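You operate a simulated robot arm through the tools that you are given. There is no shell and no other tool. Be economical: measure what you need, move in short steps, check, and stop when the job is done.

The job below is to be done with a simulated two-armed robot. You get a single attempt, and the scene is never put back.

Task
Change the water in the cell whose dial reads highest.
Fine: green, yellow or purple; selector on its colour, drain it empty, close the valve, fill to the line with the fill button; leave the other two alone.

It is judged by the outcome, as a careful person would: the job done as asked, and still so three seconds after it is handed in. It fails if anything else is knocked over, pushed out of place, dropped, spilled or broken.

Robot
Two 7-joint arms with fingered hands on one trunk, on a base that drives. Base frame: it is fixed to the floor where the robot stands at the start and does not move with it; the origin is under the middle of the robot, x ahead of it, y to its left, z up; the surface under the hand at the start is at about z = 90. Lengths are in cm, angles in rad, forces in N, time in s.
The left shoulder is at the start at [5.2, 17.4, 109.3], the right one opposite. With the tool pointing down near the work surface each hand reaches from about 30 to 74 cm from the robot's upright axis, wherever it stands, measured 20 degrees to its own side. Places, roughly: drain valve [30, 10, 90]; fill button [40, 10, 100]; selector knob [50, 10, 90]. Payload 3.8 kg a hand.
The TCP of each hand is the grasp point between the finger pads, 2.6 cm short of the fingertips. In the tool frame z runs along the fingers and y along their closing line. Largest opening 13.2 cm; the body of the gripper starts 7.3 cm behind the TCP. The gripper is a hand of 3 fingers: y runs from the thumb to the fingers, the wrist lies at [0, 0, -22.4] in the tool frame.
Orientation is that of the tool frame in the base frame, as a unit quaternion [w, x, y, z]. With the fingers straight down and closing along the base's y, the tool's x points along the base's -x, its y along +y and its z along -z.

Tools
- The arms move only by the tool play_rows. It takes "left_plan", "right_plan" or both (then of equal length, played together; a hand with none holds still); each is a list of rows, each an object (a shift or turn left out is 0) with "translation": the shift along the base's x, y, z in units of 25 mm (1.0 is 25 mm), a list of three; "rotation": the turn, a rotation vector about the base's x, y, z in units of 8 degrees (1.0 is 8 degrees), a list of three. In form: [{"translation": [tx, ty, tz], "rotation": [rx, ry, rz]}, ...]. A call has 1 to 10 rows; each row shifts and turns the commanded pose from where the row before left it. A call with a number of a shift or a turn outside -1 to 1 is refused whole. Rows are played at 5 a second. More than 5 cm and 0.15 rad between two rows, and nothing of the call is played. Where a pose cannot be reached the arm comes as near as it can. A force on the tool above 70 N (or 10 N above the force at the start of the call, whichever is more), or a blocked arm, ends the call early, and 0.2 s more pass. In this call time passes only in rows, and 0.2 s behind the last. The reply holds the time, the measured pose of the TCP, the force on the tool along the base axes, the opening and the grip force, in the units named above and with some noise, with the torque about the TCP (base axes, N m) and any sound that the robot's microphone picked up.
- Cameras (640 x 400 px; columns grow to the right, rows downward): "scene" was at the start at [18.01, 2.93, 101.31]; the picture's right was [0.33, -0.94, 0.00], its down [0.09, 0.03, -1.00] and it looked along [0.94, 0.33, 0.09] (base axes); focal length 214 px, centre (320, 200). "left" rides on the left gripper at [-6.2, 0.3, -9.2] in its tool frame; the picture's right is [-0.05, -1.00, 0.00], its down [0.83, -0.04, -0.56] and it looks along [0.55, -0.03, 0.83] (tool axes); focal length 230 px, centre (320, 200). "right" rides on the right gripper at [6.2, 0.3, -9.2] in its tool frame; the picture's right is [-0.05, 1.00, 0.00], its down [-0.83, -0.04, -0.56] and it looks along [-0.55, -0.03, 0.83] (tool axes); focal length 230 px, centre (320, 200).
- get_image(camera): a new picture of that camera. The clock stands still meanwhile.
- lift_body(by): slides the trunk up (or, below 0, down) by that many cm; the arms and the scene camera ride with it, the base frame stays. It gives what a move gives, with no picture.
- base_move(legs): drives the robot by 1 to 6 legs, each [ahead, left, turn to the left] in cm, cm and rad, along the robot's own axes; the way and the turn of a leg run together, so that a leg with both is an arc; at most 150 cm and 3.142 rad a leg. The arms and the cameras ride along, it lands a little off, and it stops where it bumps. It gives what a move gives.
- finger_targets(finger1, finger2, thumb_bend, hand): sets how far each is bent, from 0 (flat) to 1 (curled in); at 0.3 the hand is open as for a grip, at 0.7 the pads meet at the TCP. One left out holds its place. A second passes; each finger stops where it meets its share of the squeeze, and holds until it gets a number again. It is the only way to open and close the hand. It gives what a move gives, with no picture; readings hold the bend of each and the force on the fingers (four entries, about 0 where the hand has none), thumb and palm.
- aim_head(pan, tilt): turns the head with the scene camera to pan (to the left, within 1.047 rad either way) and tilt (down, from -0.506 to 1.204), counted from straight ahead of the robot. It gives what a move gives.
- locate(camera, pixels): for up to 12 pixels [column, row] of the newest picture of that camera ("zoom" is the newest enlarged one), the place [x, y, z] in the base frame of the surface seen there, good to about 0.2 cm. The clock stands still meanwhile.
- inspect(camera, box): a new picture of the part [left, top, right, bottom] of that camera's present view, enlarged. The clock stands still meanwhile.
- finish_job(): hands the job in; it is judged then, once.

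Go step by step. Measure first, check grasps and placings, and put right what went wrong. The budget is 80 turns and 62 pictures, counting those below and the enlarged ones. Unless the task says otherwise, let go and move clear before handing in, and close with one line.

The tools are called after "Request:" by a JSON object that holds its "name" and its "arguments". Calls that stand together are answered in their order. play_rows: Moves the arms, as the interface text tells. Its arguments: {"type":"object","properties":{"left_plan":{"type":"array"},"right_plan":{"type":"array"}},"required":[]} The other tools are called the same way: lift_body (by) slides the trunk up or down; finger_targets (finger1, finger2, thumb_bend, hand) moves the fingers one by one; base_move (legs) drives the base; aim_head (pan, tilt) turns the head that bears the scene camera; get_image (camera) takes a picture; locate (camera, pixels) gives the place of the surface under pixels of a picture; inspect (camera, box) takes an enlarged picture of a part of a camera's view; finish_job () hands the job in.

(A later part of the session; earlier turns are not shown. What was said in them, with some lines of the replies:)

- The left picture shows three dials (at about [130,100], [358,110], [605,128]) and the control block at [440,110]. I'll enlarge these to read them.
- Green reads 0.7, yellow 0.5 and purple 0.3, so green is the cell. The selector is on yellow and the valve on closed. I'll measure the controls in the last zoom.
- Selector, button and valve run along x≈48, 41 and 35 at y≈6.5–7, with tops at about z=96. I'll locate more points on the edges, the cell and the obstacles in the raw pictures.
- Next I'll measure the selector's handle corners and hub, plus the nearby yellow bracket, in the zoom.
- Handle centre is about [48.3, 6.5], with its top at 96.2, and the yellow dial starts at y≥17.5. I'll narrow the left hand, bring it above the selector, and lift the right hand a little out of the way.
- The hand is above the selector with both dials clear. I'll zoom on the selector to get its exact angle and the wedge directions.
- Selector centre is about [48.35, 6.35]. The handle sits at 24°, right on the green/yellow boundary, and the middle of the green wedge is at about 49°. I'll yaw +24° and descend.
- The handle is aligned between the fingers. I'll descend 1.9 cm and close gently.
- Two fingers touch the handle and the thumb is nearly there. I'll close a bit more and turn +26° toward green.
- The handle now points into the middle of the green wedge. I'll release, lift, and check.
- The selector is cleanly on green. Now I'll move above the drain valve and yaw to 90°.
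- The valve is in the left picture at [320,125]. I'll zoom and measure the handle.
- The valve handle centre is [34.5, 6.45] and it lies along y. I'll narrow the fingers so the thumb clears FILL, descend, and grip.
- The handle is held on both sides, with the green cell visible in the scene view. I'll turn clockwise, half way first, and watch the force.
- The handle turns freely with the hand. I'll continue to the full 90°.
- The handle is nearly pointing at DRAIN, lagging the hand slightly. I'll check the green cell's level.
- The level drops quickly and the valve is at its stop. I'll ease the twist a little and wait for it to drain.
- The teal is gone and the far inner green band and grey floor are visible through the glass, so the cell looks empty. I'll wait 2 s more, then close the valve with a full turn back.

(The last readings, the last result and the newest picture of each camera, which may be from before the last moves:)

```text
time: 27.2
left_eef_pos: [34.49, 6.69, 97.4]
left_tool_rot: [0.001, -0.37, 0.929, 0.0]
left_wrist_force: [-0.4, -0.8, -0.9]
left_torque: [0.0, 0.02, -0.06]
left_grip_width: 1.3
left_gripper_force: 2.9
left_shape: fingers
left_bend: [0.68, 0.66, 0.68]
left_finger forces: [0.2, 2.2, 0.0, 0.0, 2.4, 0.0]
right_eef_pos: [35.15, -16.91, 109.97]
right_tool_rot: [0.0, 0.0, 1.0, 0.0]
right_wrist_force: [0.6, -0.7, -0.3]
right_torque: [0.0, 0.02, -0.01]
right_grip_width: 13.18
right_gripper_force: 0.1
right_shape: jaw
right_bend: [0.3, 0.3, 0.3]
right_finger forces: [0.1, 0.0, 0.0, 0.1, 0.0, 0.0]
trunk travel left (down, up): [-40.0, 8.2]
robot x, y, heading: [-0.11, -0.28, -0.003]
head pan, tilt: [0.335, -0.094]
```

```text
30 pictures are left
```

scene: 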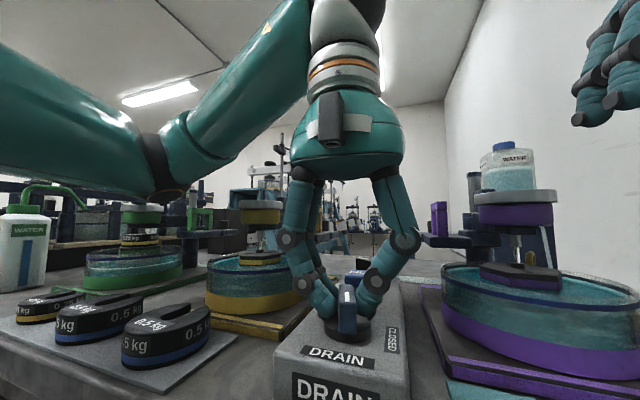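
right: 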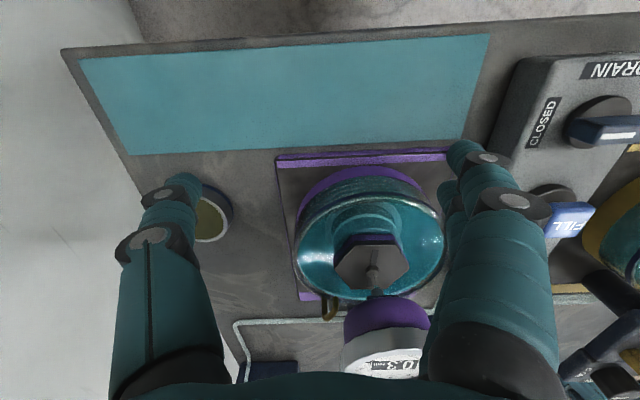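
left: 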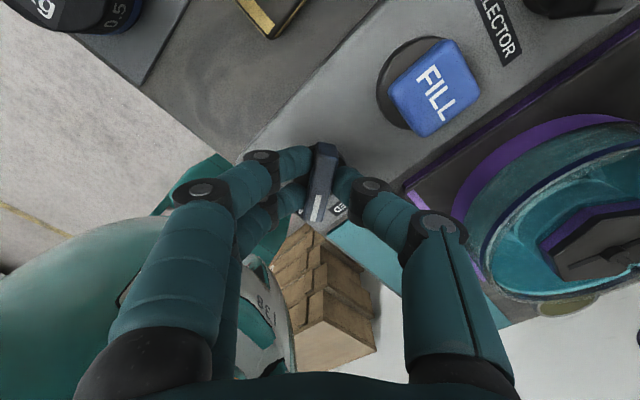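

The handle follows. I'll continue closing to yaw of about 100° to take up the slack.

Request:
{"name": "play_rows", "arguments": {"left_plan": [{"rotation": [0, 0, 0.9]}, {"rotation": [0, 0, 0.9]}, {"rotation": [0, 0, 0.9]}, {"rotation": [0, 0, 0.9]}, {"rotation": [0, 0, 0.9]}, {"rotation": [0, 0, 0.9]}, {"rotation": [0, 0, 0.9]}, {"rotation": [0, 0, 0.9]}]}}

Request:
{"name": "get_image", "arguments": {"camera": "left"}}

```text
time: 29.0
left_eef_pos: [34.34, 6.62, 97.18]
left_tool_rot: [0.0, 0.772, -0.635, 0.0]
left_wrist_force: [-3.6, 3.8, 2.0]
left_torque: [0.01, 0.11, -0.07]
left_grip_width: 1.24
left_gripper_force: 3.2
left_shape: fingers
left_bend: [0.67, 0.66, 0.68]
left_finger forces: [1.1, 4.5, 0.0, 0.0, 1.2, 0.1]
right_eef_pos: [35.19, -16.83, 109.95]
right_tool_rot: [0.001, -0.001, 1.0, 0.0]
right_wrist_force: [-0.8, -0.4, -0.3]
right_torque: [-0.02, 0.03, 0.03]
right_grip_width: 13.18
right_gripper_force: 0.1
right_shape: jaw
right_bend: [0.3, 0.3, 0.3]
right_finger forces: [0.0, 0.1, 0.0, 0.0, 0.0, 0.0]
trunk travel left (down, up): [-40.0, 8.2]
robot x, y, heading: [-0.18, -0.11, 0.0]
head pan, tilt: [0.335, -0.094]
```

```text
29 pictures are left
```

left: 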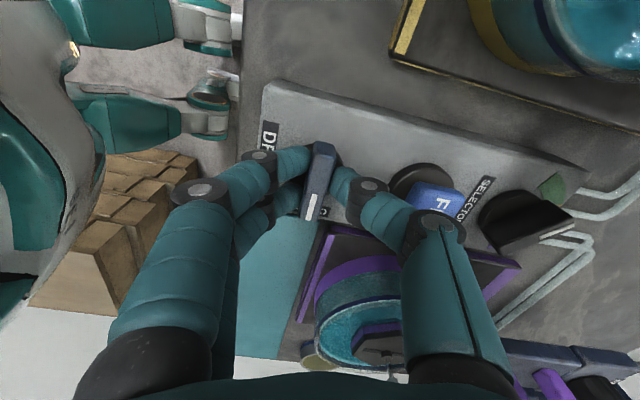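

The handle is nearly perpendicular to the console. I'll nudge a bit further to the stop, release, lift, and check.

Request:
{"name": "play_rows", "arguments": {"left_plan": [{"rotation": [0, 0, 0.4]}, {"rotation": [0, 0, 0.4]}]}}

Request:
{"name": "finger_targets", "arguments": {"hand": "left", "finger1": 0.58, "finger2": 0.58, "thumb_bend": 0.6}}

Request:
{"name": "play_rows", "arguments": {"left_plan": [{"translation": [0, 0, 0.8]}, {"translation": [0, 0, 1]}, {"translation": [0, 0, 1]}, {"translation": [0, 0, 1]}]}}

Request:
{"name": "inspect", "arguments": {"camera": "left", "box": [220, 50, 480, 220]}}

```text
time: 29.6
left_eef_pos: [34.37, 6.62, 97.15]
left_tool_rot: [0.001, 0.806, -0.592, -0.001]
left_wrist_force: [-5.0, 4.5, 1.1]
left_torque: [0.08, 0.1, -0.18]
left_grip_width: 1.21
left_gripper_force: 4.5
left_shape: fingers
left_bend: [0.67, 0.65, 0.68]
left_finger forces: [0.4, 6.2, 0.0, 0.0, 1.8, 0.0]
right_eef_pos: [35.16, -16.74, 109.98]
right_tool_rot: [0.0, -0.001, 1.0, -0.001]
right_wrist_force: [-0.1, -0.1, -0.6]
right_torque: [0.01, -0.03, -0.02]
right_grip_width: 13.19
right_gripper_force: 0.1
right_shape: jaw
right_bend: [0.3, 0.3, 0.3]
right_finger forces: [0.2, 0.0, 0.0, 0.1, 0.1, 0.0]
trunk travel left (down, up): [-40.0, 8.2]
robot x, y, heading: [0.19, -0.05, -0.002]
head pan, tilt: [0.335, -0.094]
```

```text
time: 30.6
left_eef_pos: [34.5, 6.67, 97.19]
left_tool_rot: [0.0, 0.806, -0.592, 0.0]
left_wrist_force: [0.1, 0.4, -1.1]
left_torque: [0.03, 0.03, -0.02]
left_grip_width: 3.9
left_gripper_force: 0.0
left_shape: fingers
left_bend: [0.57, 0.57, 0.6]
left_finger forces: [0.1, 0.0, 0.0, 0.0, 0.0, 0.0]
right_eef_pos: [35.21, -16.77, 109.99]
right_tool_rot: [0.0, 0.0, 1.0, 0.0]
right_wrist_force: [-0.7, 0.4, 0.1]
right_torque: [-0.03, 0.02, 0.04]
right_grip_width: 13.18
right_gripper_force: 0.0
right_shape: jaw
right_bend: [0.3, 0.3, 0.3]
right_finger forces: [0.0, 0.1, 0.0, 0.0, 0.0, 0.0]
trunk travel left (down, up): [-40.0, 8.2]
robot x, y, heading: [0.39, 0.14, 0.002]
head pan, tilt: [0.335, -0.094]
```

```text
time: 31.6
left_eef_pos: [34.56, 6.51, 106.56]
left_tool_rot: [0.0, 0.806, -0.592, 0.001]
left_wrist_force: [-0.2, 0.7, -0.3]
left_torque: [0.02, 0.01, -0.01]
left_grip_width: 3.92
left_gripper_force: 0.1
left_shape: fingers
left_bend: [0.57, 0.57, 0.6]
left_finger forces: [0.0, 0.1, 0.0, 0.0, 0.1, 0.0]
right_eef_pos: [35.25, -16.84, 110.06]
right_tool_rot: [0.001, 0.0, 1.0, 0.0]
right_wrist_force: [1.0, -0.4, -0.1]
right_torque: [0.01, -0.02, 0.02]
right_grip_width: 13.2
right_gripper_force: 0.0
right_shape: jaw
right_bend: [0.3, 0.3, 0.3]
right_finger forces: [0.1, 0.1, 0.1, 0.0, 0.0, 0.1]
trunk travel left (down, up): [-40.0, 8.2]
robot x, y, heading: [0.3, 0.33, -0.001]
head pan, tilt: [0.335, -0.094]
```

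```text
2.35 times, centred on (350, 135) of left
```

zoom: 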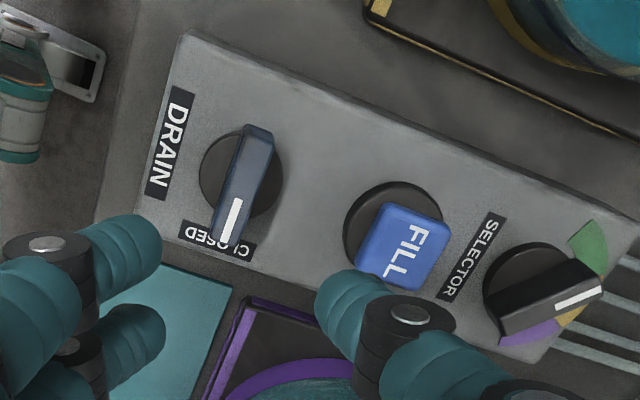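

The valve is back on CLOSED and the selector on green. I'll close the fingers and go above FILL at [41.3, 6.5].

Request:
{"name": "finger_targets", "arguments": {"hand": "left", "finger1": 0.7, "finger2": 0.7, "thumb_bend": 0.7}}

Request:
{"name": "play_rows", "arguments": {"left_plan": [{"translation": [0.9, 0, 0], "rotation": [0, 0, -0.7]}, {"translation": [0.9, 0, 0], "rotation": [0, 0, -0.7]}, {"translation": [0.9, 0, 0], "rotation": [0, 0, -0.7]}, {"translation": [0, 0, -0.8]}, {"translation": [0, 0, -0.8]}, {"translation": [0, 0, -0.8]}]}}

Request:
{"name": "get_image", "arguments": {"camera": "left"}}

Request:
{"name": "get_image", "arguments": {"camera": "scene"}}

```text
time: 32.6
left_eef_pos: [34.56, 6.57, 106.66]
left_tool_rot: [0.001, 0.806, -0.592, 0.001]
left_wrist_force: [0.3, -0.5, -0.7]
left_torque: [0.0, 0.01, 0.01]
left_grip_width: 0.64
left_gripper_force: 0.1
left_shape: fingers
left_bend: [0.7, 0.7, 0.7]
left_finger forces: [0.0, 0.0, 0.0, 0.0, 0.1, 0.1]
right_eef_pos: [35.22, -16.81, 109.99]
right_tool_rot: [0.0, 0.0, 1.0, 0.0]
right_wrist_force: [-0.1, -0.1, 0.5]
right_torque: [0.01, 0.02, 0.01]
right_grip_width: 13.22
right_gripper_force: 0.0
right_shape: jaw
right_bend: [0.3, 0.3, 0.3]
right_finger forces: [0.1, 0.1, 0.1, 0.1, 0.0, 0.0]
trunk travel left (down, up): [-40.0, 8.2]
robot x, y, heading: [-0.23, 0.23, -0.004]
head pan, tilt: [0.335, -0.094]
```

```text
time: 34.0
left_eef_pos: [41.1, 6.54, 100.8]
left_tool_rot: [0.001, 0.71, -0.704, 0.0]
left_wrist_force: [0.0, 0.1, 1.0]
left_torque: [-0.05, 0.01, -0.01]
left_grip_width: 0.61
left_gripper_force: 0.0
left_shape: fingers
left_bend: [0.7, 0.7, 0.7]
left_finger forces: [0.1, 0.1, 0.0, 0.0, 0.0, 0.0]
right_eef_pos: [35.31, -16.83, 109.87]
right_tool_rot: [0.0, 0.0, 1.0, 0.0]
right_wrist_force: [-0.3, -1.2, 0.4]
right_torque: [0.01, -0.01, -0.03]
right_grip_width: 13.19
right_gripper_force: 0.0
right_shape: jaw
right_bend: [0.3, 0.3, 0.3]
right_finger forces: [0.0, 0.0, 0.1, 0.0, 0.0, 0.0]
trunk travel left (down, up): [-40.0, 8.2]
robot x, y, heading: [-0.08, 0.27, 0.007]
head pan, tilt: [0.335, -0.094]
```

```text
27 pictures are left
```

left: 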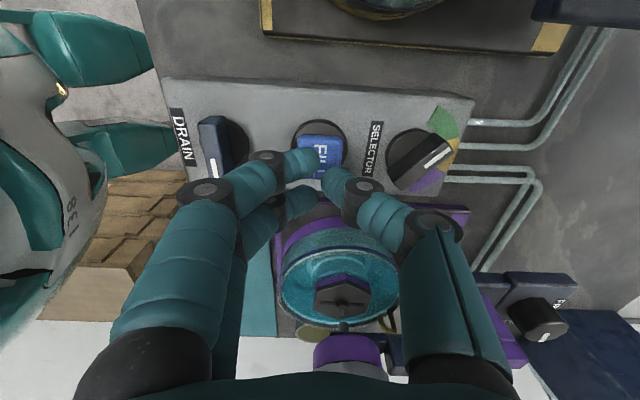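

```text
26 pictures are left
```

scene: 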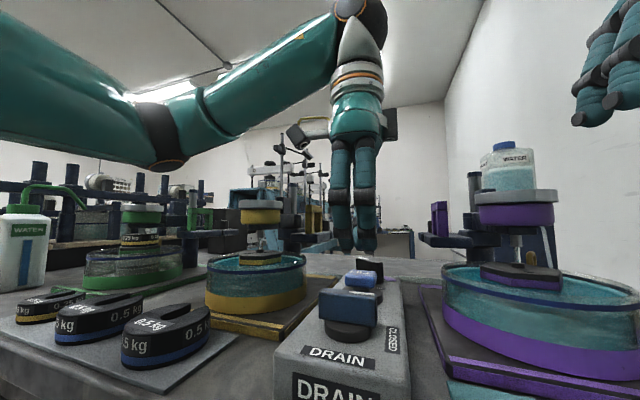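

Fingertips are above FILL, with the green cell in view. I'll descend to just above contact.

Request:
{"name": "play_rows", "arguments": {"left_plan": [{"translation": [0.06, 0, -0.4]}, {"translation": [0, 0, -0.35]}]}}

Request:
{"name": "play_rows", "arguments": {"left_plan": [{"translation": [0, 0, -0.16]}]}}

Request:
{"name": "inspect", "arguments": {"camera": "scene", "box": [60, 190, 220, 300]}}

```text
time: 34.6
left_eef_pos: [41.45, 6.55, 98.97]
left_tool_rot: [0.0, 0.711, -0.703, 0.0]
left_wrist_force: [0.3, -0.4, -0.1]
left_torque: [-0.01, 0.0, 0.0]
left_grip_width: 0.61
left_gripper_force: 0.0
left_shape: fingers
left_bend: [0.7, 0.7, 0.7]
left_finger forces: [0.1, 0.0, 0.0, 0.0, 0.1, 0.0]
right_eef_pos: [35.32, -16.8, 109.93]
right_tool_rot: [-0.001, 0.0, 1.0, 0.001]
right_wrist_force: [0.0, 0.0, 0.2]
right_torque: [0.01, 0.01, -0.01]
right_grip_width: 13.19
right_gripper_force: 0.1
right_shape: jaw
right_bend: [0.3, 0.3, 0.3]
right_finger forces: [0.1, 0.0, 0.0, 0.1, 0.0, 0.1]
trunk travel left (down, up): [-40.0, 8.2]
robot x, y, heading: [0.08, -0.09, -0.004]
head pan, tilt: [0.335, -0.094]
```

```text
time: 35.0
left_eef_pos: [41.37, 6.47, 98.58]
left_tool_rot: [-0.001, 0.71, -0.704, 0.0]
left_wrist_force: [0.7, 0.9, 2.0]
left_torque: [0.0, -0.01, -0.03]
left_grip_width: 0.6
left_gripper_force: 1.5
left_shape: fingers
left_bend: [0.7, 0.7, 0.7]
left_finger forces: [0.2, 0.3, 0.0, 0.1, 1.7, 0.0]
right_eef_pos: [35.32, -16.77, 110.09]
right_tool_rot: [0.0, 0.0, 1.0, -0.001]
right_wrist_force: [0.2, 1.1, -0.2]
right_torque: [0.0, -0.02, 0.0]
right_grip_width: 13.17
right_gripper_force: 0.1
right_shape: jaw
right_bend: [0.3, 0.3, 0.3]
right_finger forces: [0.0, 0.0, 0.0, 0.0, 0.0, 0.0]
trunk travel left (down, up): [-40.0, 8.2]
robot x, y, heading: [-0.16, -0.1, 0.002]
head pan, tilt: [0.335, -0.094]
```

```text
3.64 times, centred on (140, 245) of scene
```

zoom: 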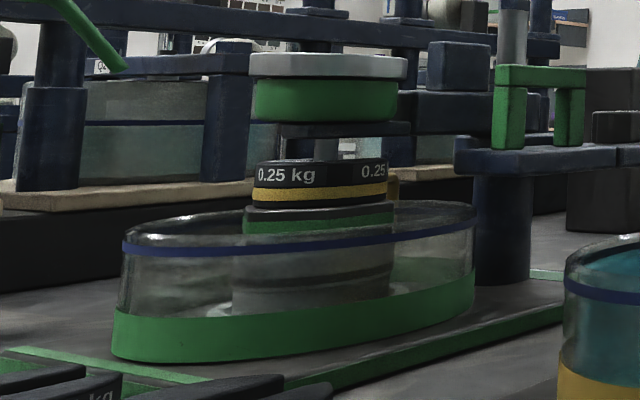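

Contact is at z≈98.6 with 2 N. I'll press a further 0.3 cm.

Request:
{"name": "play_rows", "arguments": {"left_plan": [{"translation": [0, 0, -0.12]}, {}]}}

Request:
{"name": "inspect", "arguments": {"camera": "scene", "box": [60, 190, 220, 300]}}

```text
time: 35.6
left_eef_pos: [41.4, 6.39, 98.12]
left_tool_rot: [-0.001, 0.711, -0.703, 0.001]
left_wrist_force: [0.3, -0.8, 3.5]
left_torque: [-0.02, -0.07, -0.01]
left_grip_width: 0.55
left_gripper_force: 2.1
left_shape: fingers
left_bend: [0.7, 0.7, 0.7]
left_finger forces: [0.3, 0.3, 0.0, 0.0, 3.2, 0.1]
right_eef_pos: [35.13, -16.74, 109.98]
right_tool_rot: [0.0, 0.0, 1.0, 0.0]
right_wrist_force: [0.4, 0.2, -0.6]
right_torque: [0.01, 0.03, 0.02]
right_grip_width: 13.18
right_gripper_force: 0.1
right_shape: jaw
right_bend: [0.3, 0.3, 0.3]
right_finger forces: [0.0, 0.0, 0.0, 0.0, 0.0, 0.0]
trunk travel left (down, up): [-40.0, 8.2]
robot x, y, heading: [-0.13, -0.14, -0.001]
head pan, tilt: [0.335, -0.094]
```

```text
3.64 times, centred on (140, 245) of scene
```

zoom: 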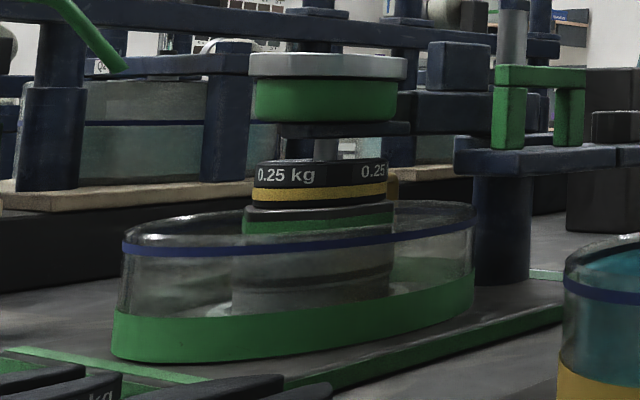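

No water yet, and the button is springing (3.5 N). I'll press another 0.35 cm.

Request:
{"name": "play_rows", "arguments": {"left_plan": [{"translation": [0, 0, -0.14]}, {}]}}

Request:
{"name": "inspect", "arguments": {"camera": "scene", "box": [60, 190, 220, 300]}}

```text
time: 36.2
left_eef_pos: [41.4, 6.58, 97.73]
left_tool_rot: [-0.001, 0.711, -0.703, 0.001]
left_wrist_force: [2.9, 0.2, 4.7]
left_torque: [-0.03, -0.1, -0.01]
left_grip_width: 0.6
left_gripper_force: 2.3
left_shape: fingers
left_bend: [0.7, 0.7, 0.7]
left_finger forces: [0.0, 0.0, 0.0, 0.0, 5.4, 0.0]
right_eef_pos: [35.25, -16.76, 109.99]
right_tool_rot: [0.0, 0.001, 1.0, 0.0]
right_wrist_force: [0.6, -0.3, -0.3]
right_torque: [-0.01, -0.02, 0.01]
right_grip_width: 13.19
right_gripper_force: 0.1
right_shape: jaw
right_bend: [0.3, 0.3, 0.3]
right_finger forces: [0.1, 0.1, 0.0, 0.0, 0.0, 0.0]
trunk travel left (down, up): [-40.0, 8.2]
robot x, y, heading: [0.19, -0.13, 0.001]
head pan, tilt: [0.335, -0.094]
heard: click
```

```text
3.64 times, centred on (140, 245) of scene
```

zoom: 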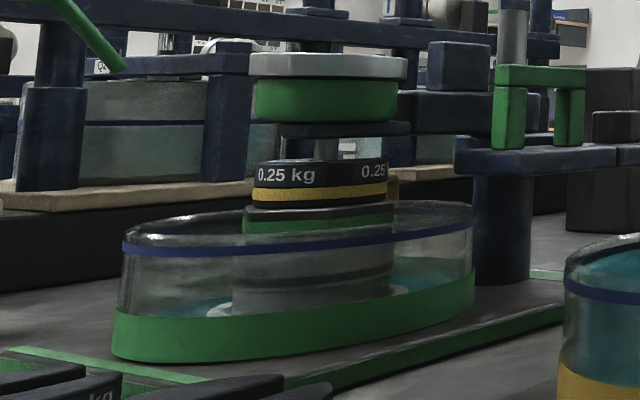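

It clicked and water is starting to appear in the green cell. I'll hold for 1 s and check.

Request:
{"name": "play_rows", "arguments": {"left_plan": [{}, {}, {}, {}]}}

Request:
{"name": "inspect", "arguments": {"camera": "scene", "box": [60, 190, 220, 300]}}

```text
time: 37.2
left_eef_pos: [41.49, 6.54, 97.81]
left_tool_rot: [0.001, 0.711, -0.703, 0.0]
left_wrist_force: [2.1, 0.1, 5.5]
left_torque: [0.03, -0.13, 0.04]
left_grip_width: 0.58
left_gripper_force: 3.2
left_shape: fingers
left_bend: [0.7, 0.7, 0.7]
left_finger forces: [0.0, 0.0, 0.0, 0.0, 5.2, 0.0]
right_eef_pos: [35.22, -16.74, 110.11]
right_tool_rot: [0.0, 0.001, 1.0, 0.0]
right_wrist_force: [-0.5, 0.3, -0.5]
right_torque: [0.03, 0.01, 0.02]
right_grip_width: 13.22
right_gripper_force: 0.0
right_shape: jaw
right_bend: [0.3, 0.3, 0.3]
right_finger forces: [0.0, 0.0, 0.0, 0.0, 0.0, 0.0]
trunk travel left (down, up): [-40.0, 8.2]
robot x, y, heading: [-0.24, -0.16, -0.0]
head pan, tilt: [0.335, -0.094]
```

```text
3.64 times, centred on (140, 245) of scene
```

zoom: 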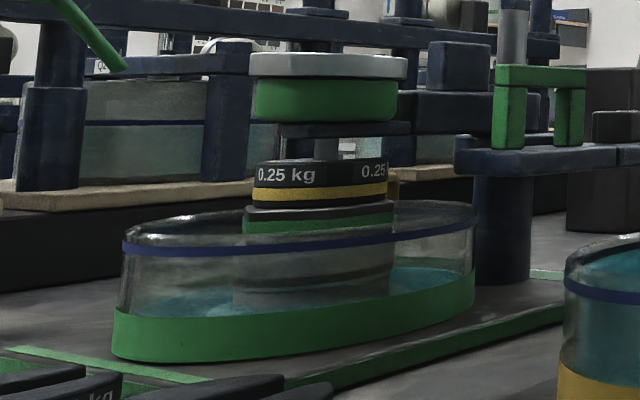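

It keeps filling while held. I'll hold 1.2 s more and look again.

Request:
{"name": "play_rows", "arguments": {"left_plan": [{}, {}, {}, {}, {}]}}

Request:
{"name": "inspect", "arguments": {"camera": "scene", "box": [60, 190, 220, 300]}}

```text
time: 38.4
left_eef_pos: [41.34, 6.65, 97.71]
left_tool_rot: [0.0, 0.71, -0.704, 0.0]
left_wrist_force: [2.3, 0.7, 5.1]
left_torque: [-0.01, -0.11, 0.01]
left_grip_width: 0.59
left_gripper_force: 2.8
left_shape: fingers
left_bend: [0.7, 0.7, 0.7]
left_finger forces: [0.0, 0.0, 0.1, 0.1, 5.2, 0.0]
right_eef_pos: [35.19, -16.99, 110.02]
right_tool_rot: [0.001, 0.0, 1.0, 0.0]
right_wrist_force: [0.1, -0.4, -0.2]
right_torque: [0.02, 0.04, 0.01]
right_grip_width: 13.18
right_gripper_force: 0.1
right_shape: jaw
right_bend: [0.3, 0.3, 0.3]
right_finger forces: [0.1, 0.0, 0.1, 0.0, 0.0, 0.0]
trunk travel left (down, up): [-40.0, 8.2]
robot x, y, heading: [-0.1, -0.42, -0.0]
head pan, tilt: [0.335, -0.094]
```

```text
3.64 times, centred on (140, 245) of scene
```

zoom: 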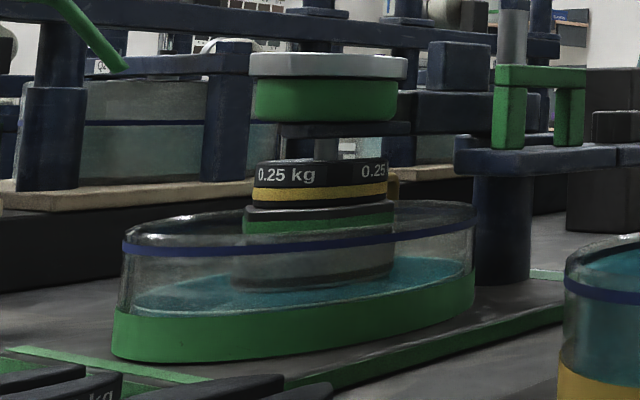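

The level rises slowly, with the far edge at row ~257 against ~213 when full. I'll hold 2.2 s more.

Request:
{"name": "play_rows", "arguments": {"left_plan": [{}, {}, {}, {}, {}, {}, {}, {}, {}, {}]}}

Request:
{"name": "inspect", "arguments": {"camera": "scene", "box": [60, 190, 220, 300]}}

```text
time: 40.6
left_eef_pos: [41.39, 6.56, 97.67]
left_tool_rot: [0.0, 0.711, -0.703, -0.001]
left_wrist_force: [1.9, 0.4, 4.9]
left_torque: [0.03, -0.11, 0.03]
left_grip_width: 0.57
left_gripper_force: 3.2
left_shape: fingers
left_bend: [0.7, 0.7, 0.7]
left_finger forces: [0.0, 0.0, 0.0, 0.0, 5.3, 0.1]
right_eef_pos: [35.23, -16.82, 109.93]
right_tool_rot: [0.001, 0.0, 1.0, 0.0]
right_wrist_force: [0.6, 0.0, 0.3]
right_torque: [0.01, 0.02, -0.01]
right_grip_width: 13.2
right_gripper_force: 0.1
right_shape: jaw
right_bend: [0.3, 0.3, 0.3]
right_finger forces: [0.1, 0.0, 0.0, 0.1, 0.1, 0.0]
trunk travel left (down, up): [-40.0, 8.2]
robot x, y, heading: [0.52, 0.08, -0.003]
head pan, tilt: [0.335, -0.094]
```

```text
3.64 times, centred on (140, 245) of scene
```

zoom: 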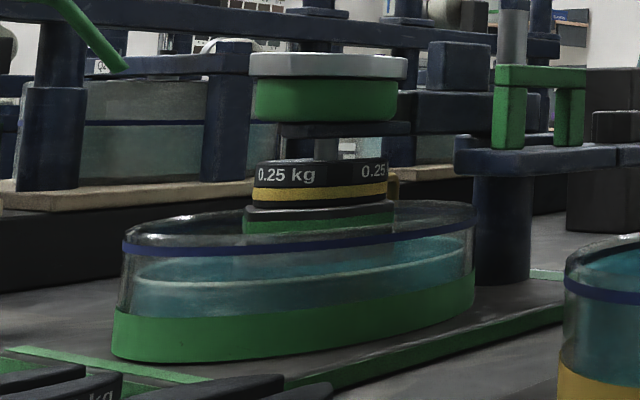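

The front edge is at row ~280 and the line at ~245, so about 2.5 s remain. I'll hold 1.6 s.

Request:
{"name": "play_rows", "arguments": {"left_plan": [{}, {}, {}, {}, {}, {}, {}]}}

Request:
{"name": "inspect", "arguments": {"camera": "scene", "box": [80, 225, 200, 300]}}

```text
time: 42.2
left_eef_pos: [41.46, 6.52, 97.7]
left_tool_rot: [0.0, 0.71, -0.704, 0.0]
left_wrist_force: [2.1, 0.6, 5.8]
left_torque: [0.04, -0.13, 0.04]
left_grip_width: 0.61
left_gripper_force: 2.9
left_shape: fingers
left_bend: [0.7, 0.7, 0.7]
left_finger forces: [0.0, 0.1, 0.0, 0.0, 5.3, 0.0]
right_eef_pos: [35.31, -16.75, 109.98]
right_tool_rot: [0.0, 0.0, 1.0, 0.0]
right_wrist_force: [0.6, 0.0, -0.7]
right_torque: [0.0, 0.02, 0.02]
right_grip_width: 13.2
right_gripper_force: 0.0
right_shape: jaw
right_bend: [0.3, 0.3, 0.3]
right_finger forces: [0.0, 0.1, 0.0, 0.0, 0.1, 0.0]
trunk travel left (down, up): [-40.0, 8.2]
robot x, y, heading: [-0.02, 0.28, -0.003]
head pan, tilt: [0.335, -0.094]
```

```text
5.33 times, centred on (140, 262) of scene
```

zoom: 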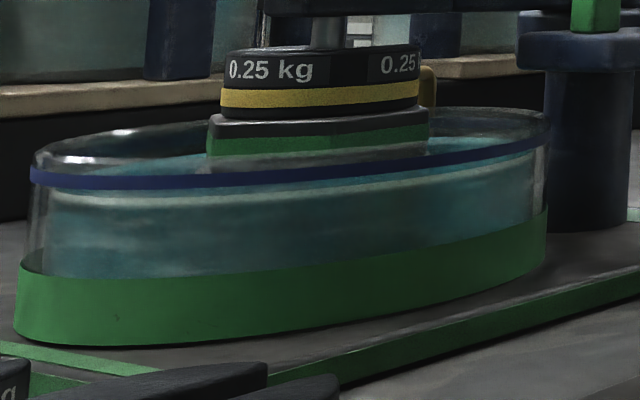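

The front edge is at row ~200 in this zoom and the line's centre at ~177, which is about 0.85 cm short at roughly 0.55 cm/s. I'll hold 0.8 s more.

Request:
{"name": "play_rows", "arguments": {"left_plan": [{}, {}, {}]}}

Request:
{"name": "inspect", "arguments": {"camera": "scene", "box": [80, 225, 200, 300]}}

```text
time: 43.0
left_eef_pos: [41.41, 6.52, 97.87]
left_tool_rot: [0.0, 0.711, -0.704, -0.001]
left_wrist_force: [2.0, -0.6, 5.0]
left_torque: [0.06, -0.1, 0.03]
left_grip_width: 0.59
left_gripper_force: 2.8
left_shape: fingers
left_bend: [0.7, 0.7, 0.7]
left_finger forces: [0.0, 0.0, 0.0, 0.0, 5.2, 0.0]
right_eef_pos: [35.26, -16.82, 110.05]
right_tool_rot: [-0.001, 0.001, 1.0, 0.0]
right_wrist_force: [0.7, -0.4, -0.4]
right_torque: [-0.03, 0.01, 0.01]
right_grip_width: 13.2
right_gripper_force: 0.1
right_shape: jaw
right_bend: [0.3, 0.3, 0.3]
right_finger forces: [0.0, 0.1, 0.0, 0.0, 0.0, 0.1]
trunk travel left (down, up): [-40.0, 8.2]
robot x, y, heading: [-0.16, -0.48, -0.006]
head pan, tilt: [0.335, -0.094]
```

```text
5.33 times, centred on (140, 262) of scene
```

zoom: 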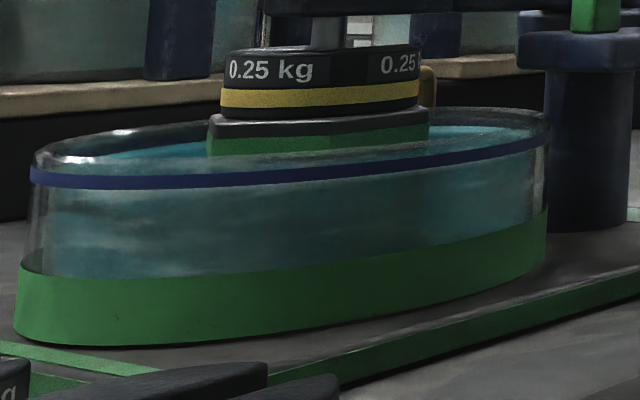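

The surface is now hidden behind the line band. I'll release immediately, then compare precisely.

Request:
{"name": "play_rows", "arguments": {"left_plan": [{"translation": [0, 0, 1]}]}}

Request:
{"name": "inspect", "arguments": {"camera": "scene", "box": [60, 190, 220, 300]}}

Request:
{"name": "inspect", "arguments": {"camera": "scene", "box": [190, 235, 310, 310]}}

Request:
{"name": "inspect", "arguments": {"camera": "scene", "box": [80, 235, 140, 273]}}

```text
time: 43.4
left_eef_pos: [41.41, 6.57, 100.31]
left_tool_rot: [-0.001, 0.71, -0.704, 0.0]
left_wrist_force: [0.8, 0.2, -0.2]
left_torque: [-0.03, -0.01, 0.03]
left_grip_width: 0.59
left_gripper_force: 0.1
left_shape: fingers
left_bend: [0.7, 0.7, 0.7]
left_finger forces: [0.0, 0.0, 0.0, 0.1, 0.0, 0.0]
right_eef_pos: [35.28, -16.79, 109.97]
right_tool_rot: [0.0, 0.0, 1.0, 0.0]
right_wrist_force: [-0.5, 0.1, 0.2]
right_torque: [0.01, 0.01, 0.03]
right_grip_width: 13.19
right_gripper_force: 0.0
right_shape: jaw
right_bend: [0.3, 0.3, 0.3]
right_finger forces: [0.1, 0.0, 0.0, 0.0, 0.0, 0.1]
trunk travel left (down, up): [-40.0, 8.2]
robot x, y, heading: [0.18, 0.04, -0.004]
head pan, tilt: [0.335, -0.094]
```

```text
3.64 times, centred on (140, 245) of scene
```

zoom: 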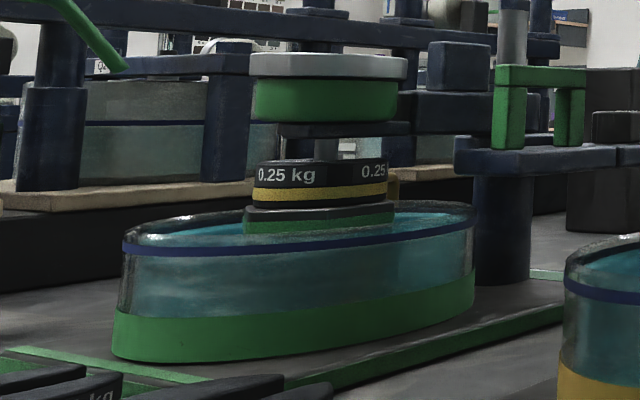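

```text
5.33 times, centred on (250, 272) of scene
```

zoom: 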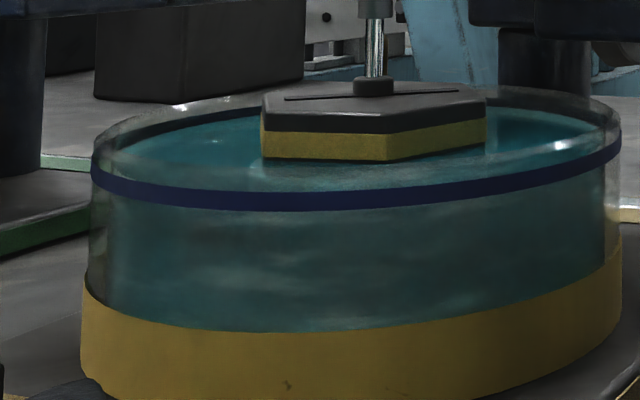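

```text
10.53 times, centred on (110, 254) of scene
```

zoom: 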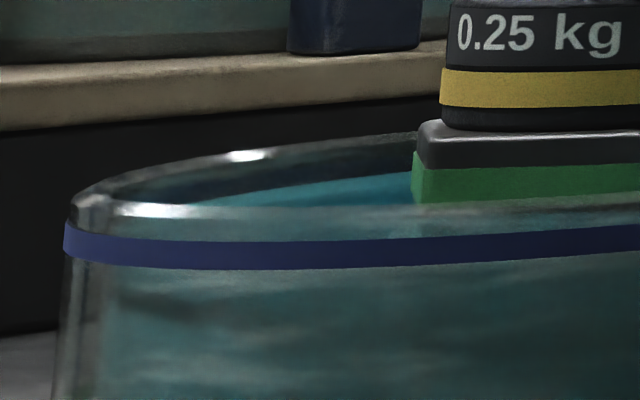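

The level now looks like the starting picture. I'll locate surface points against the line to quantify it.

Request:
{"name": "locate", "arguments": {"camera": "zoom", "pixels": [[200, 255], [350, 253], [500, 245], [350, 190], [380, 185], [300, 195], [330, 228], [400, 225], [200, 270], [200, 240]]}}

Request:
{"name": "locate", "arguments": {"camera": "scene", "pixels": [[240, 272], [270, 267], [222, 265], [300, 262], [500, 285], [150, 252], [165, 250], [180, 249], [255, 275], [135, 257]]}}

```text
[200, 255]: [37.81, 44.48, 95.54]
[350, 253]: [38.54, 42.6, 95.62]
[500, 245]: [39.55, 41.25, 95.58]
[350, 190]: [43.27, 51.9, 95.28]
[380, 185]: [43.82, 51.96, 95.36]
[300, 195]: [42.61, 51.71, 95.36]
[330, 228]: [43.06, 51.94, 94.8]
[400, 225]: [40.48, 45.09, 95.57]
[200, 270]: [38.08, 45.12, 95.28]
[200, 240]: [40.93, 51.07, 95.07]
```

```text
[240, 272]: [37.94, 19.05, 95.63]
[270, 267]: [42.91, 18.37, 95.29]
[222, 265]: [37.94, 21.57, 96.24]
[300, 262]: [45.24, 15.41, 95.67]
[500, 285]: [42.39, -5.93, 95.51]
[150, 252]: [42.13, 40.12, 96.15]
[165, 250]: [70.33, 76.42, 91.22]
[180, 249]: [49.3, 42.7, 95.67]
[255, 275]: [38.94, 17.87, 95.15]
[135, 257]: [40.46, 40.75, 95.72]
```

Surface is about 95.4 and the line about 95.3–95.8. For an edge-on check, I'll raise both hands and lower the trunk so the head camera is level with the line.

Request:
{"name": "play_rows", "arguments": {"left_plan": [{"translation": [0, 0, 1]}, {"translation": [0, 0, 1]}, {"translation": [0, 0, 1]}, {"translation": [0, 0, 1]}, {"translation": [0, 0, 1]}, {"translation": [0, 0, 1]}], "right_plan": [{"translation": [0, 0, 1]}, {"translation": [0, 0, 1]}, {"translation": [0, 0, 1]}, {"translation": [0, 0, 1]}, {}, {}]}}

Request:
{"name": "lift_body", "arguments": {"by": -5.6}}

Request:
{"name": "inspect", "arguments": {"camera": "scene", "box": [70, 190, 190, 265]}}

Request:
{"name": "get_image", "arguments": {"camera": "scene"}}

```text
time: 44.8
left_eef_pos: [41.24, 6.5, 115.35]
left_tool_rot: [-0.001, 0.711, -0.703, 0.001]
left_wrist_force: [0.3, 0.2, -0.1]
left_torque: [0.01, 0.01, -0.04]
left_grip_width: 0.59
left_gripper_force: 0.1
left_shape: fingers
left_bend: [0.7, 0.7, 0.7]
left_finger forces: [0.1, 0.0, 0.0, 0.1, 0.0, 0.1]
right_eef_pos: [35.19, -16.83, 120.03]
right_tool_rot: [0.001, 0.001, 1.0, 0.001]
right_wrist_force: [0.2, 0.7, -0.2]
right_torque: [-0.01, -0.02, -0.02]
right_grip_width: 13.2
right_gripper_force: 0.0
right_shape: jaw
right_bend: [0.3, 0.3, 0.3]
right_finger forces: [0.0, 0.0, 0.0, 0.0, 0.0, 0.0]
trunk travel left (down, up): [-40.0, 8.2]
robot x, y, heading: [-0.19, -0.12, 0.002]
head pan, tilt: [0.335, -0.094]
```

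```text
time: 45.8
left_eef_pos: [41.37, 6.65, 109.66]
left_tool_rot: [-0.001, 0.711, -0.704, 0.001]
left_wrist_force: [0.0, 0.0, 0.2]
left_torque: [0.02, -0.05, 0.01]
left_grip_width: 0.59
left_gripper_force: 0.1
left_shape: fingers
left_bend: [0.7, 0.7, 0.7]
left_finger forces: [0.1, 0.1, 0.0, 0.0, 0.1, 0.1]
right_eef_pos: [35.17, -16.87, 114.47]
right_tool_rot: [0.001, 0.0, 1.0, 0.0]
right_wrist_force: [-0.3, 0.1, 1.0]
right_torque: [-0.02, -0.03, -0.02]
right_grip_width: 13.2
right_gripper_force: 0.1
right_shape: jaw
right_bend: [0.3, 0.3, 0.3]
right_finger forces: [0.0, 0.0, 0.0, 0.0, 0.2, 0.0]
trunk travel left (down, up): [-34.4, 13.8]
robot x, y, heading: [0.02, -0.42, 0.003]
head pan, tilt: [0.335, -0.094]
```

```text
5.33 times, centred on (130, 228) of scene
```

zoom: 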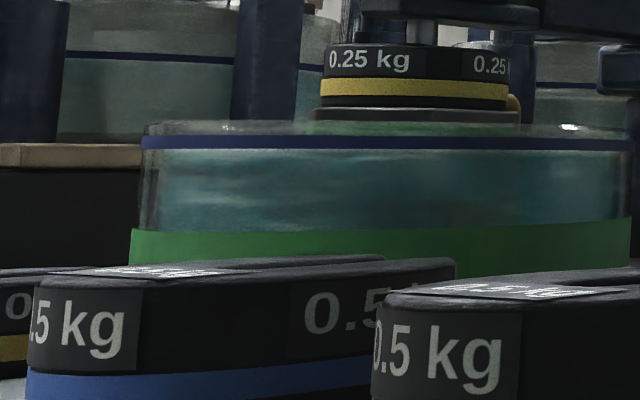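

```text
13 pictures are left
```

scene: 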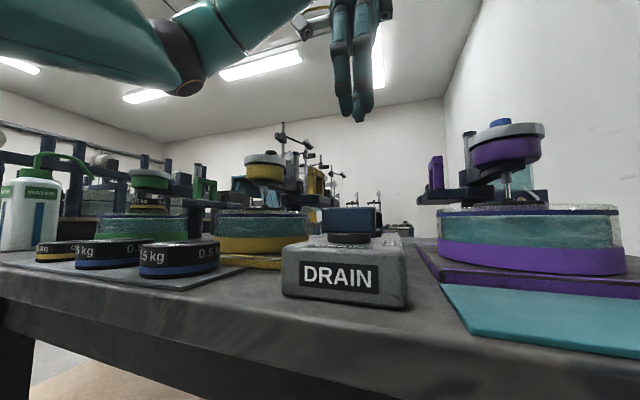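

Edge-on the water reaches the line band (rows 137–150). I'll zoom in closer and compare with the yellow cell.

Request:
{"name": "inspect", "arguments": {"camera": "scene", "box": [95, 205, 145, 236]}}

Request:
{"name": "inspect", "arguments": {"camera": "scene", "box": [212, 200, 262, 231]}}

```text
12.80 times, centred on (120, 220) of scene
```

zoom: 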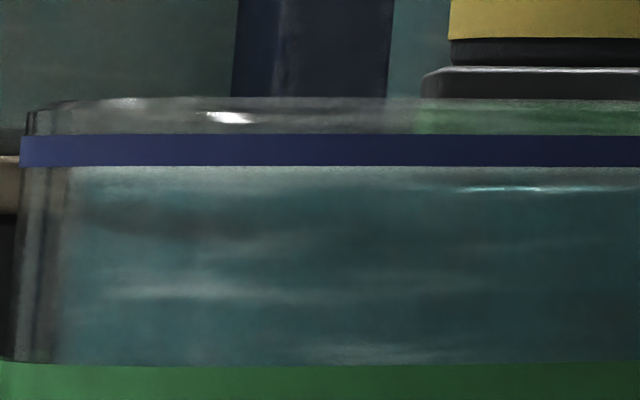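

```text
12.80 times, centred on (237, 216) of scene
```

zoom: 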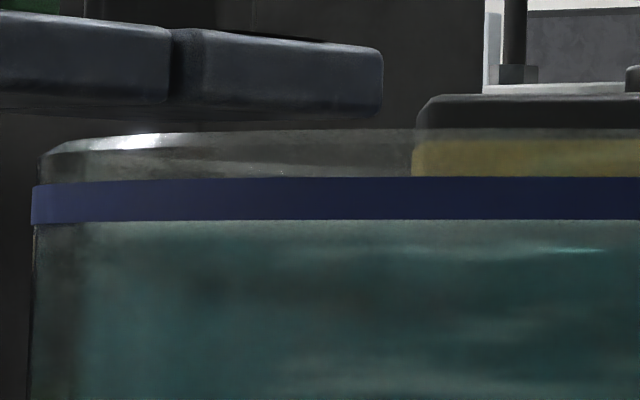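

In both green and yellow the surface lies within the line band, so green is filled to the line. I'll raise the trunk back and do a last check that the level holds and nothing moved.

Request:
{"name": "lift_body", "arguments": {"by": 5.6}}

Request:
{"name": "play_rows", "arguments": {"left_plan": [{}, {}, {}, {}, {}, {}, {}, {}]}}

Request:
{"name": "get_image", "arguments": {"camera": "scene"}}

Request:
{"name": "inspect", "arguments": {"camera": "scene", "box": [60, 190, 220, 300]}}

Request:
{"name": "get_image", "arguments": {"camera": "left"}}

```text
time: 46.7
left_eef_pos: [41.38, 6.64, 115.28]
left_tool_rot: [0.0, 0.711, -0.703, 0.0]
left_wrist_force: [-0.3, -0.2, 0.0]
left_torque: [0.01, 0.02, -0.03]
left_grip_width: 0.58
left_gripper_force: 0.1
left_shape: fingers
left_bend: [0.7, 0.7, 0.7]
left_finger forces: [0.0, 0.0, 0.0, 0.0, 0.1, 0.1]
right_eef_pos: [35.35, -16.88, 120.02]
right_tool_rot: [0.0, 0.0, 1.0, 0.0]
right_wrist_force: [0.1, -0.2, 0.1]
right_torque: [-0.01, 0.02, -0.01]
right_grip_width: 13.19
right_gripper_force: 0.0
right_shape: jaw
right_bend: [0.3, 0.3, 0.3]
right_finger forces: [0.0, 0.0, 0.0, 0.1, 0.0, 0.0]
trunk travel left (down, up): [-40.0, 8.2]
robot x, y, heading: [0.11, -0.23, 0.0]
head pan, tilt: [0.335, -0.094]
```

```text
time: 48.5
left_eef_pos: [41.5, 6.6, 115.25]
left_tool_rot: [0.0, 0.711, -0.703, 0.001]
left_wrist_force: [-0.2, 0.0, -0.7]
left_torque: [-0.01, 0.03, 0.01]
left_grip_width: 0.6
left_gripper_force: 0.0
left_shape: fingers
left_bend: [0.7, 0.7, 0.7]
left_finger forces: [0.0, 0.0, 0.0, 0.0, 0.0, 0.0]
right_eef_pos: [35.16, -16.93, 119.93]
right_tool_rot: [0.0, 0.0, 1.0, 0.0]
right_wrist_force: [-0.1, 0.2, 0.5]
right_torque: [-0.02, 0.01, 0.05]
right_grip_width: 13.22
right_gripper_force: 0.1
right_shape: jaw
right_bend: [0.3, 0.3, 0.3]
right_finger forces: [0.1, 0.1, 0.0, 0.0, 0.0, 0.0]
trunk travel left (down, up): [-40.0, 8.2]
robot x, y, heading: [-0.14, -0.19, 0.002]
head pan, tilt: [0.335, -0.094]
```

```text
10 pictures are left
```

scene: 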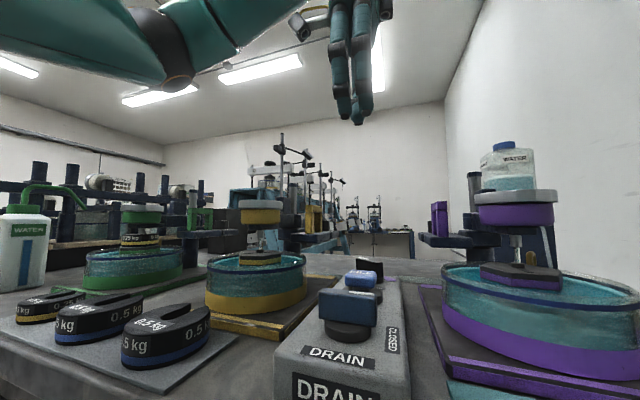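

```text
3.64 times, centred on (140, 245) of scene
```

zoom: 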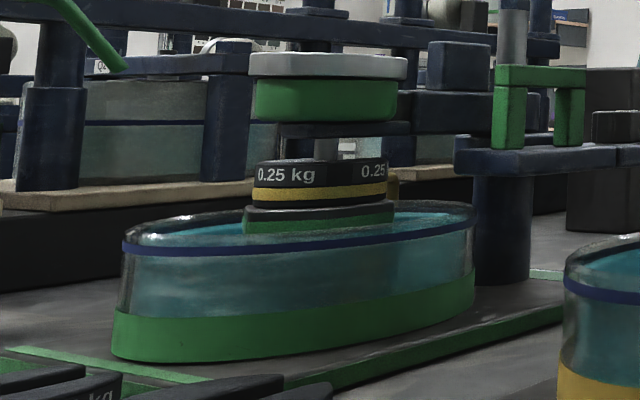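

```text
8 pictures are left
```

left: 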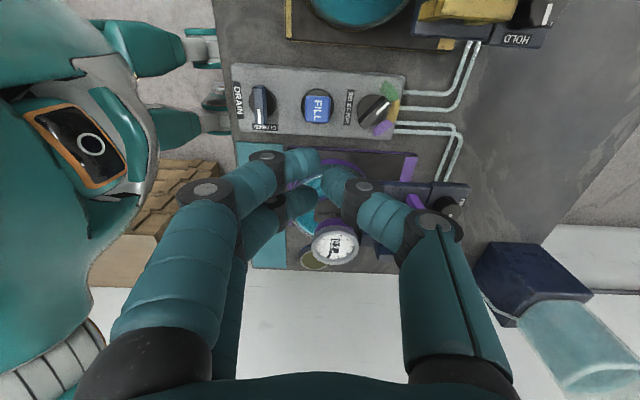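

The level is steady at the line, the valve is closed, the selector is on green, and the other cells look unchanged with the hands clear. I'll hand in.

Request:
{"name": "finish_job", "arguments": {}}

```text
The job is handed in.
```

I changed the water in the green cell, whose dial read highest at 0.7 mm: it was drained empty, the valve closed, and the cell refilled to the line; the yellow and purple cells were left alone.
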